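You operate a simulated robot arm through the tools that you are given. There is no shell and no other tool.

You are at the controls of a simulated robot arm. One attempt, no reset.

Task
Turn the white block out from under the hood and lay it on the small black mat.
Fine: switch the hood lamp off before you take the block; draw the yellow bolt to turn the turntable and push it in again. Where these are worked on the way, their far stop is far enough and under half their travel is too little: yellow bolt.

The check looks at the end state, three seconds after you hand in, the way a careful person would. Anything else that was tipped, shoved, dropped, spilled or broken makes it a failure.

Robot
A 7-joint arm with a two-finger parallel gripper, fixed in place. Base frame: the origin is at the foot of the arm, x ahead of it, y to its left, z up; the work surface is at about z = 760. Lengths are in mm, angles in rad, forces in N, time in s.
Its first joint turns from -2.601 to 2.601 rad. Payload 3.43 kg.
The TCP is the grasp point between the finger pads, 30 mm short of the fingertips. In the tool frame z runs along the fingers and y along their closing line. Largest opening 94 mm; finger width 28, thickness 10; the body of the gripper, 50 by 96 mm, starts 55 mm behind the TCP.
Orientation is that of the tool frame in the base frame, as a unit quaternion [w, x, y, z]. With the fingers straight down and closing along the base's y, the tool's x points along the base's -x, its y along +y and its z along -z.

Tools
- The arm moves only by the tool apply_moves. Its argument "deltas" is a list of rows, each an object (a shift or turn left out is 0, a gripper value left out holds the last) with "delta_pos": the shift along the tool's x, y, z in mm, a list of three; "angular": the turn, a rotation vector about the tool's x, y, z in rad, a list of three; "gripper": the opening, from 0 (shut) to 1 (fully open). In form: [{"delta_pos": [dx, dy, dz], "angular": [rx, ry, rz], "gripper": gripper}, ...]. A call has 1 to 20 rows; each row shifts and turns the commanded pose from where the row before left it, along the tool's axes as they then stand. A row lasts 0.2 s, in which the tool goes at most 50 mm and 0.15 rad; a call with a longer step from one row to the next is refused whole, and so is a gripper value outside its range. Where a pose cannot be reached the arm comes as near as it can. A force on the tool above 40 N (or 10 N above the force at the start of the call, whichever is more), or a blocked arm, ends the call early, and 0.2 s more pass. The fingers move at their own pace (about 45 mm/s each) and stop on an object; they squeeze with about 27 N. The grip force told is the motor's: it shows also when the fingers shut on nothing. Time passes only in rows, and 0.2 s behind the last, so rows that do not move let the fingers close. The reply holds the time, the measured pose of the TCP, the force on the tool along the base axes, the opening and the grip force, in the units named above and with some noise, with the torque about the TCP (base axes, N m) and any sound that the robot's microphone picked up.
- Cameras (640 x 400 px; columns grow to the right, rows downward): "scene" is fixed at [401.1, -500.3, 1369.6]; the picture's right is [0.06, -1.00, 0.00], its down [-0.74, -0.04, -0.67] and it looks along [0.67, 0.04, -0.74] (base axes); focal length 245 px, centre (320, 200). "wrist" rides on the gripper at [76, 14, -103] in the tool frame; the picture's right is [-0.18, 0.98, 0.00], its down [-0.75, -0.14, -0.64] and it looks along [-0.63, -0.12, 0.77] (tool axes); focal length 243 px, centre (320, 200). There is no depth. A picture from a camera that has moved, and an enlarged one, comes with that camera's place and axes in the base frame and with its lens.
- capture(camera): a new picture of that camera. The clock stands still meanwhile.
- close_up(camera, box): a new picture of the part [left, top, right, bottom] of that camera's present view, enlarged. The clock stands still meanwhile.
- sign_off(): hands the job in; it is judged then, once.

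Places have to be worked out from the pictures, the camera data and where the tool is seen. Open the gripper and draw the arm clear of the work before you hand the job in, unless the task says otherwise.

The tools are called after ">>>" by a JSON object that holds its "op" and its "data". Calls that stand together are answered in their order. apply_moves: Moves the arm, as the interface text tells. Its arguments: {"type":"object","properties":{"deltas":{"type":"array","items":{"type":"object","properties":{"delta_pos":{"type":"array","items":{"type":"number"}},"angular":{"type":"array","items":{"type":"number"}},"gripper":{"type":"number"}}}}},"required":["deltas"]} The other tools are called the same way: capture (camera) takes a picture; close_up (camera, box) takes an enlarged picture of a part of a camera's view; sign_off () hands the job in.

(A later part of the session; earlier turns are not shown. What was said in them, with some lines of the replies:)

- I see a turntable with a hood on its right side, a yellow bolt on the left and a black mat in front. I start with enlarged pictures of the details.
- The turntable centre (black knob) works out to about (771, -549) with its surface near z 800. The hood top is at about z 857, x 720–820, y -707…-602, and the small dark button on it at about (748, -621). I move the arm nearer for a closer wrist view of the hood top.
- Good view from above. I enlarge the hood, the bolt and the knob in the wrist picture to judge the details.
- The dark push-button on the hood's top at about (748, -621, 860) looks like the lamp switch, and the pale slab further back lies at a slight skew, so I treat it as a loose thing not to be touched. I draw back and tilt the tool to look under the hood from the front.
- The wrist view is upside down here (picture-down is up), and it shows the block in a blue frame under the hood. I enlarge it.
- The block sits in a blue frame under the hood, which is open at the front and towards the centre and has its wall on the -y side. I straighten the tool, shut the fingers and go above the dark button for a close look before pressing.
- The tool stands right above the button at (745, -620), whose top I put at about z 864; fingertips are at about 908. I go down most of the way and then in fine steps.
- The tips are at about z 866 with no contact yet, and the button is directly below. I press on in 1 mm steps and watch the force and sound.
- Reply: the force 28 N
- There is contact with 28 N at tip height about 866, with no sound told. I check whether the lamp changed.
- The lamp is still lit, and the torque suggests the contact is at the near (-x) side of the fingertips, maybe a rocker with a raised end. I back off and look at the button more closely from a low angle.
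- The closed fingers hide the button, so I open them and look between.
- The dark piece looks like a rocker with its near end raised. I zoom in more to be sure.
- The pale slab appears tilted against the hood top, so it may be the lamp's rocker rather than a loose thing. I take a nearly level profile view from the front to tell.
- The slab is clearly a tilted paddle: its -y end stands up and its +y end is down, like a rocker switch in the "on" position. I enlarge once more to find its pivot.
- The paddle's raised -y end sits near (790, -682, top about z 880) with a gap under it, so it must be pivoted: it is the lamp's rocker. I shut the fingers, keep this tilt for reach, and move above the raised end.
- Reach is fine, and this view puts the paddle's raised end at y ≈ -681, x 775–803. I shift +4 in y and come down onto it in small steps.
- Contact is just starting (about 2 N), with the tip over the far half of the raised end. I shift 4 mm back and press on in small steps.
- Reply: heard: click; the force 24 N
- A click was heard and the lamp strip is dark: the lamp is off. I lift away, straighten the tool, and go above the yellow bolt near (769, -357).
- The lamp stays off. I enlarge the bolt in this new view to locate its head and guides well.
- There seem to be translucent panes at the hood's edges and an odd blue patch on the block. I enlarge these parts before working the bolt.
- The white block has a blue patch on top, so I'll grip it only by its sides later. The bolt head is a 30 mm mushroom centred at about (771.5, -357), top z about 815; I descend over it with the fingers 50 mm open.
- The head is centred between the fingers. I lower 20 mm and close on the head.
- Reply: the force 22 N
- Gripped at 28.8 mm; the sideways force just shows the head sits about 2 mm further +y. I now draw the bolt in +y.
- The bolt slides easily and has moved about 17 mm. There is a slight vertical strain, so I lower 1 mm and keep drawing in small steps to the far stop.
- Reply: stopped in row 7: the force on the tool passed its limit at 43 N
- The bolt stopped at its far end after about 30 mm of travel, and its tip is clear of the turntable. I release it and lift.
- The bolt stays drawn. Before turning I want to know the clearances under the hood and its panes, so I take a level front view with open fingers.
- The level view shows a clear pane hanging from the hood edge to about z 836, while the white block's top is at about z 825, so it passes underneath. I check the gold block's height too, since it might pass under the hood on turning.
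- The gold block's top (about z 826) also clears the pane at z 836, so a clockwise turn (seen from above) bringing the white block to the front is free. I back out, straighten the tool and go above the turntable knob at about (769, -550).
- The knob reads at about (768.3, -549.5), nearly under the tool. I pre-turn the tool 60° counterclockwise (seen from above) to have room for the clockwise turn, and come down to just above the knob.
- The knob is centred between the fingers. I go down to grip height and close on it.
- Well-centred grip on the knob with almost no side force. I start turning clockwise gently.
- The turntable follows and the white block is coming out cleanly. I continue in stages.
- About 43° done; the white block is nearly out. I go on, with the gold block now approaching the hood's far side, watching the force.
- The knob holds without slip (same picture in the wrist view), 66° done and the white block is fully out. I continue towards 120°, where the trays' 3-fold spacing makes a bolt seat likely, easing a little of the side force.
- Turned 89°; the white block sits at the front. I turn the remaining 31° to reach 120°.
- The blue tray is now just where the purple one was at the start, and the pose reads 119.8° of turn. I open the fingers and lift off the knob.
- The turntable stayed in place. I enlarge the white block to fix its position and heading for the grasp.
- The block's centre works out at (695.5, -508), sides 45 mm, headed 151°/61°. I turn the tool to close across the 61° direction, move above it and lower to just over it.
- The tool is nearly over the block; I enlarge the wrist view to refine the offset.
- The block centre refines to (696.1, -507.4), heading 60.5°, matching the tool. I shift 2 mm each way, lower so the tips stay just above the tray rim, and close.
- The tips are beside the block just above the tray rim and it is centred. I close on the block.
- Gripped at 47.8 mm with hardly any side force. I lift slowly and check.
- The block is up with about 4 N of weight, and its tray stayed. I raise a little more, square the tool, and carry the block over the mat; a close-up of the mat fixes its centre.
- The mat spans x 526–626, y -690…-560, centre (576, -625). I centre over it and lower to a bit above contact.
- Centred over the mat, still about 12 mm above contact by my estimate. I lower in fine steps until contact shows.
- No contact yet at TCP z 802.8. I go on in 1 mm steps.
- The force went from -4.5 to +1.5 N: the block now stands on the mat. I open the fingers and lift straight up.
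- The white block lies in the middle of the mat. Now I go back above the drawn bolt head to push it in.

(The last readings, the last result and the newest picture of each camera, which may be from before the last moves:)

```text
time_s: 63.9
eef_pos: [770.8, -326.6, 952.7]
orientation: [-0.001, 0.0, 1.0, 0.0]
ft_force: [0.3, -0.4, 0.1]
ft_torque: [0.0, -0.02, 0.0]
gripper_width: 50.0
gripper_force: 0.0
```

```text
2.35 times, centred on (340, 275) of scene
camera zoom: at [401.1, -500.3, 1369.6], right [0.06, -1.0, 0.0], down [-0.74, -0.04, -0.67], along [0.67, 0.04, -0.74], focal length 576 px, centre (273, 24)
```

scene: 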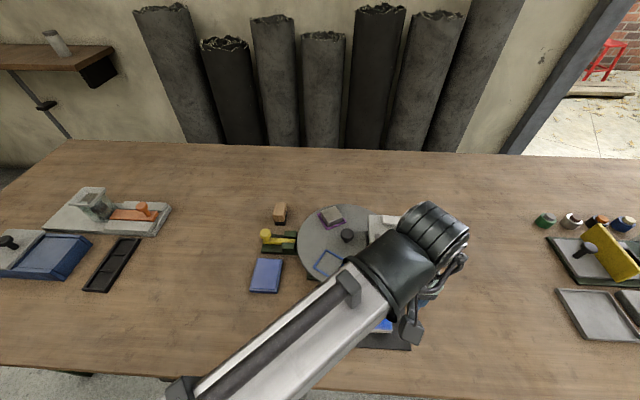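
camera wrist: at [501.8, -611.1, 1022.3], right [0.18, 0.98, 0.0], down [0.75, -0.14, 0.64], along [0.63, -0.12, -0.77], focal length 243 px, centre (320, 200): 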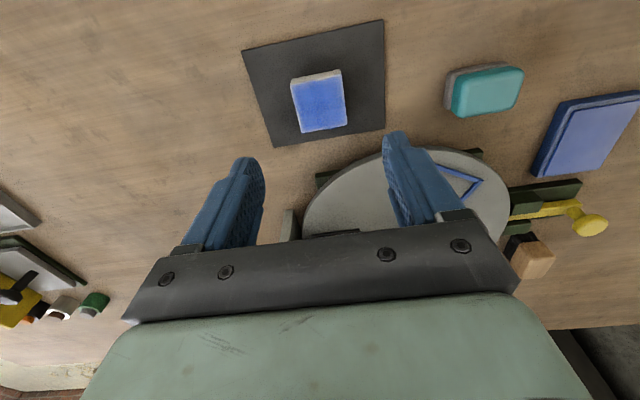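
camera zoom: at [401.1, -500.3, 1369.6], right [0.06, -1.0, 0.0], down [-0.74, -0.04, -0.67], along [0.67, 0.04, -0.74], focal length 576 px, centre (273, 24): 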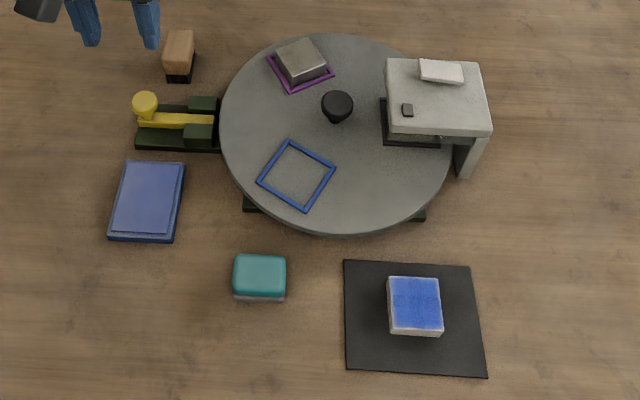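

The head is at about (771, -328.5). I shift slightly, lower to the same grip height as before and close on it.

>>> {"op": "apply_moves", "data": {"deltas": [{"delta_pos": [-0.5, -1.4, 35]}, {"delta_pos": [0, 0, 35]}, {"delta_pos": [0, 0, 30]}, {"delta_pos": [0, 0, 15]}, {"delta_pos": [0, 0, 7]}, {"delta_pos": [0, 0, 3]}, {"gripper": 0.2}, {"gripper": 0.2}, {"gripper": 0.2}, {}]}}

>>> {"op": "close_up", "data": {"camera": "scene", "box": [250, 190, 330, 260]}}

```text
time_s: 66.1
eef_pos: [770.4, -329.3, 826.5]
orientation: [-0.002, 0.0, 1.0, -0.001]
ft_force: [0.4, 0.4, 0.3]
ft_torque: [0.02, -0.04, -0.01]
gripper_width: 28.9
gripper_force: 45.3
```

```text
5.71 times, centred on (290, 225) of scene
camera zoom: at [401.1, -500.3, 1369.6], right [0.06, -1.0, 0.0], down [-0.74, -0.04, -0.67], along [0.67, 0.04, -0.74], focal length 1398 px, centre (491, 57)
```

zoom: 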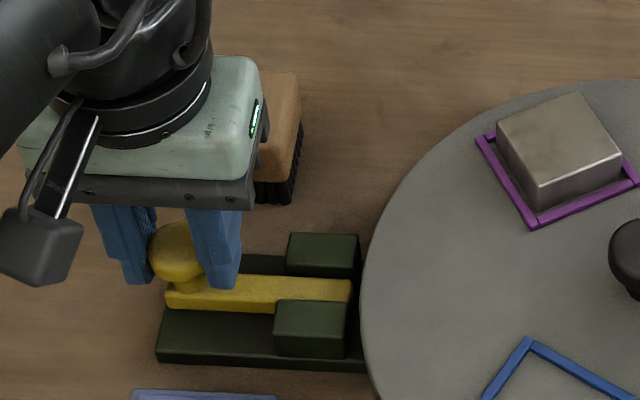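

Gripped with no strain. I push it in (-y) in small steps, watching for a block at the turntable rim.

>>> {"op": "apply_moves", "data": {"deltas": [{"delta_pos": [0, -3, 0]}, {"delta_pos": [0, -3, 0]}, {"delta_pos": [0, -3, 0]}, {"delta_pos": [0, -3, 0]}, {}]}}

>>> {"op": "close_up", "data": {"camera": "scene", "box": [250, 190, 330, 260]}}

```text
time_s: 67.3
eef_pos: [771.0, -341.6, 825.9]
orientation: [-0.001, -0.001, 1.0, 0.0]
ft_force: [5.7, 0.3, -5.0]
ft_torque: [0.01, -0.22, -0.02]
gripper_width: 28.7
gripper_force: 44.9
```

```text
5.71 times, centred on (290, 225) of scene
camera zoom: at [401.1, -500.3, 1369.6], right [0.06, -1.0, 0.0], down [-0.74, -0.04, -0.67], along [0.67, 0.04, -0.74], focal length 1398 px, centre (491, 57)
```

zoom: 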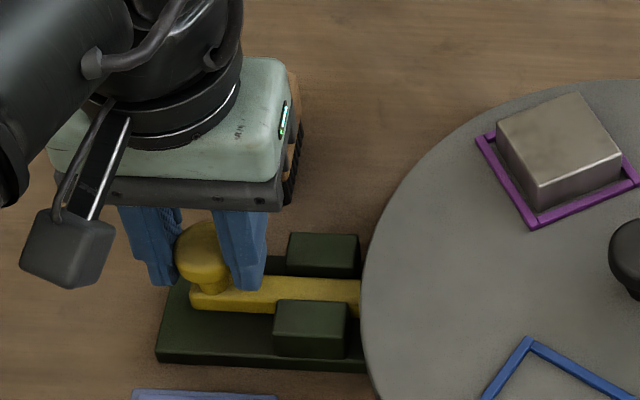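

It slides without resistance and its tip is now at the rim. I go on to the inner stop.

>>> {"op": "apply_moves", "data": {"deltas": [{"delta_pos": [-0.4, -3, 0]}, {"delta_pos": [0, -3, 0]}, {"delta_pos": [0, -3, 0]}, {"delta_pos": [0, -2, 0]}, {"delta_pos": [0, -2, 0]}, {}]}}

>>> {"op": "close_up", "data": {"camera": "scene", "box": [250, 190, 330, 260]}}

```text
time_s: 68.7
eef_pos: [771.1, -355.2, 827.7]
orientation: [-0.001, 0.0, 1.0, -0.001]
ft_force: [3.2, -0.9, -8.7]
ft_torque: [-0.02, 0.31, 0.06]
gripper_width: 28.9
gripper_force: 45.1
```

```text
5.71 times, centred on (290, 225) of scene
camera zoom: at [401.1, -500.3, 1369.6], right [0.06, -1.0, 0.0], down [-0.74, -0.04, -0.67], along [0.67, 0.04, -0.74], focal length 1398 px, centre (491, 57)
```

zoom: 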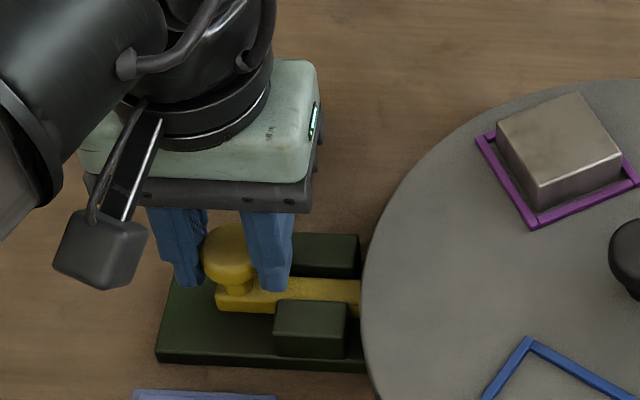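

Still free at y -355; I push the last few millimetres until the stop is felt.

>>> {"op": "apply_moves", "data": {"deltas": [{"delta_pos": [0, -1, 0]}, {"delta_pos": [0, -1, 0]}, {"delta_pos": [0, -1, 0]}, {"delta_pos": [0, -1, 0]}, {}]}}

>>> {"op": "close_up", "data": {"camera": "scene", "box": [250, 190, 330, 260]}}

```text
time_s: 69.9
eef_pos: [770.9, -356.5, 827.2]
orientation: [0.0, -0.001, 1.0, 0.0]
ft_force: [4.1, 5.5, -12.5]
ft_torque: [0.12, -0.05, -0.03]
gripper_width: 28.9
gripper_force: 44.6
```

```text
5.71 times, centred on (290, 225) of scene
camera zoom: at [401.1, -500.3, 1369.6], right [0.06, -1.0, 0.0], down [-0.74, -0.04, -0.67], along [0.67, 0.04, -0.74], focal length 1398 px, centre (491, 57)
```

zoom: 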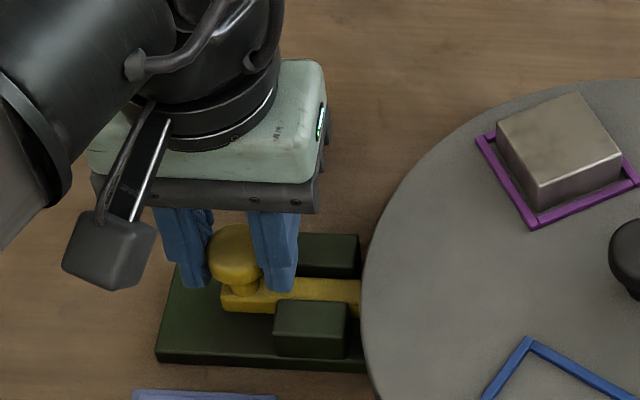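

It matches the original "in" picture. I push once more lightly to confirm it is on its stop.

>>> {"op": "apply_moves", "data": {"deltas": [{"delta_pos": [0, -1, 0]}, {}, {}]}}

>>> {"op": "close_up", "data": {"camera": "wrist", "box": [220, 60, 420, 200]}}

```text
time_s: 70.7
eef_pos: [770.3, -356.7, 827.1]
orientation: [-0.002, 0.0, 1.0, -0.001]
ft_force: [1.8, 21.0, -17.3]
ft_torque: [0.33, -0.18, 0.02]
gripper_width: 28.9
gripper_force: 45.2
```

```text
2.86 times, centred on (320, 130) of wrist
camera zoom: at [695.3, -344.1, 929.9], right [0.18, 0.98, 0.0], down [0.76, -0.14, 0.64], along [0.63, -0.12, -0.77], focal length 693 px, centre (320, 400)
```

zoom: 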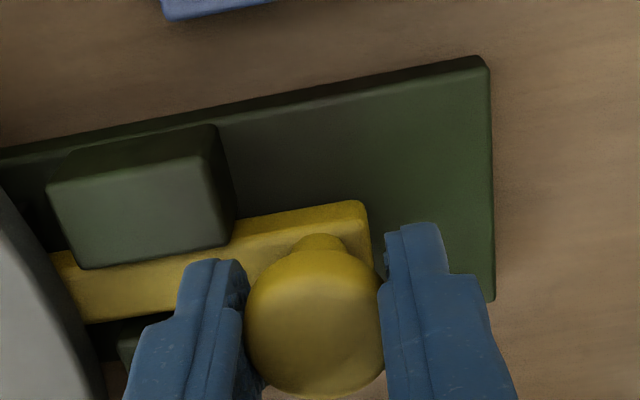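

At 21 N it no longer moves and the place equals the starting one: the bolt is fully in. I ease off, open and lift clear, then check everything.

>>> {"op": "apply_moves", "data": {"deltas": [{"delta_pos": [0, 1.4, 0.5]}, {"gripper": 0.5}, {"gripper": 0.53}, {}, {"delta_pos": [0, 0, -10]}, {"delta_pos": [0, 0, -35]}, {"delta_pos": [0, 0, -45]}, {"delta_pos": [0, 0, -45]}, {"delta_pos": [0, 45, 0]}, {"delta_pos": [0, 45, 0]}, {"delta_pos": [0, 45, 0]}, {"delta_pos": [0, 45, 0]}, {}]}}

>>> {"op": "capture", "data": {"camera": "scene"}}

>>> {"op": "close_up", "data": {"camera": "scene", "box": [240, 190, 440, 315]}}

>>> {"op": "close_up", "data": {"camera": "scene", "box": [330, 270, 440, 370]}}

>>> {"op": "close_up", "data": {"camera": "scene", "box": [250, 200, 330, 250]}}

```text
time_s: 73.5
eef_pos: [769.8, -177.7, 962.2]
orientation: [-0.001, 0.0, 1.0, -0.001]
ft_force: [0.2, -0.8, 0.5]
ft_torque: [0.02, 0.03, 0.02]
gripper_width: 49.7
gripper_force: 0.0
```

```text
taken
```

scene: 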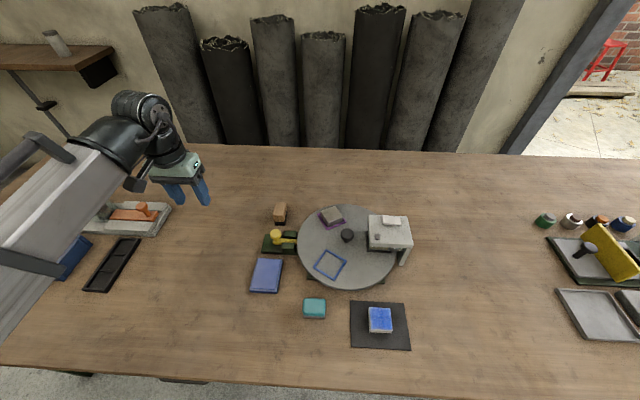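

```text
3.20 times, centred on (340, 252) of scene
camera zoom: at [401.1, -500.3, 1369.6], right [0.06, -1.0, 0.0], down [-0.74, -0.04, -0.67], along [0.67, 0.04, -0.74], focal length 783 px, centre (256, 32)
```

zoom: 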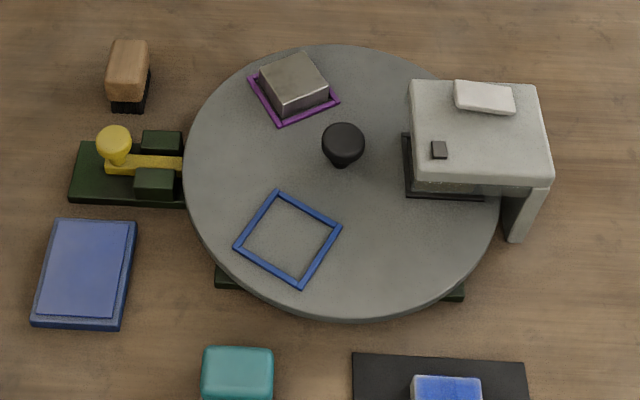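

```text
4.00 times, centred on (385, 320) of scene
camera zoom: at [401.1, -500.3, 1369.6], right [0.06, -1.0, 0.0], down [-0.74, -0.04, -0.67], along [0.67, 0.04, -0.74], focal length 978 px, centre (60, -280)
```

zoom: 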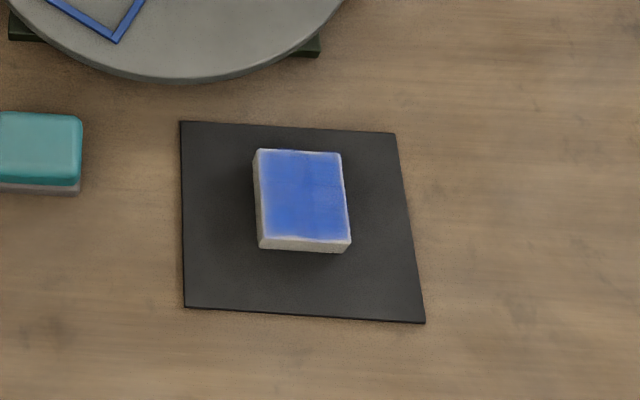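

```text
8.00 times, centred on (290, 225) of scene
camera zoom: at [401.1, -500.3, 1369.6], right [0.06, -1.0, 0.0], down [-0.74, -0.04, -0.67], along [0.67, 0.04, -0.74], focal length 1957 px, centre (560, 0)
```

zoom: 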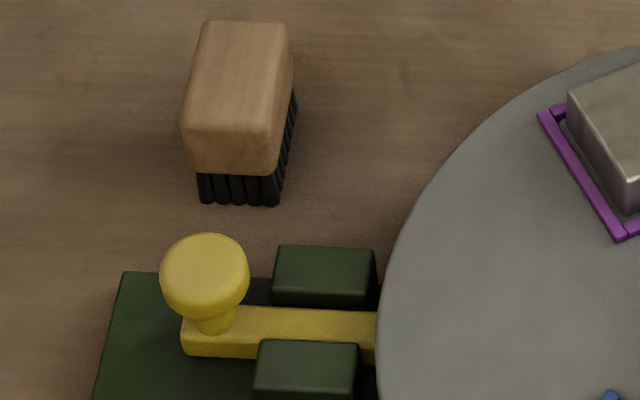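

All is as wanted: lamp dark, bolt back at its exact starting place, turntable seated one station on with the gold and silver blocks in their trays, the white block in the middle of the mat, and the neighbours untouched. I open the gripper fully and move a bit higher and clear.

>>> {"op": "apply_moves", "data": {"deltas": [{"delta_pos": [0, 0, -40], "gripper": 1}, {"delta_pos": [0, 0, -40]}, {}, {}, {}]}}

>>> {"op": "capture", "data": {"camera": "scene"}}

```text
time_s: 74.7
eef_pos: [770.8, -177.4, 1039.7]
orientation: [-0.001, -0.001, 1.0, -0.002]
ft_force: [-0.1, 0.4, -0.3]
ft_torque: [0.03, 0.01, 0.01]
gripper_width: 94.3
gripper_force: 0.1
```

```text
taken
```

scene: 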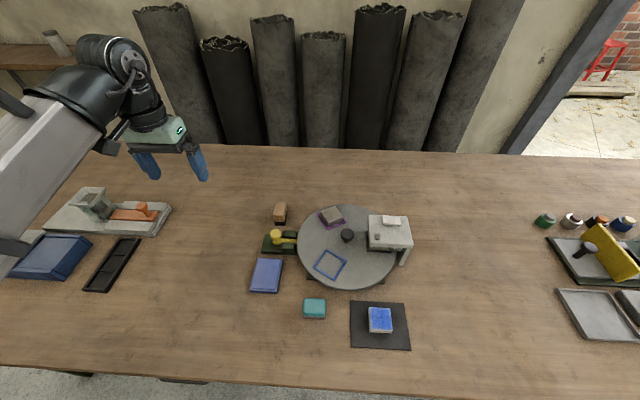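

The gripper is open and the arm is clear, with nothing disturbed in the picture. I hand the job in.

>>> {"op": "sign_off", "data": {}}

```text
The job is handed in.
```

The white block is on the black mat, near its middle, and the job is handed in.

- **Lamp:** I switched the hood lamp off before taking the block, using the pale rocker on top of the hood. I first pressed the small dark button there by mistake, with about 28 N. It did nothing that I could see.
- **Bolt and turntable:** I drew the yellow bolt to its far stop, about 30 mm, and turned the turntable about 120° clockwise seen from above. After I placed the block, I pushed the bolt back in to its stop. It looks exactly as it did at the start.
- **Where things stand now:** The turntable sits one station on from where it began. The gold block is now under the hood and the silver one is where the gold was. The white block's blue tray is empty.
- **Other objects:** In the last pictures nothing else on the table had moved. The gripper is open and the arm is clear of the work.
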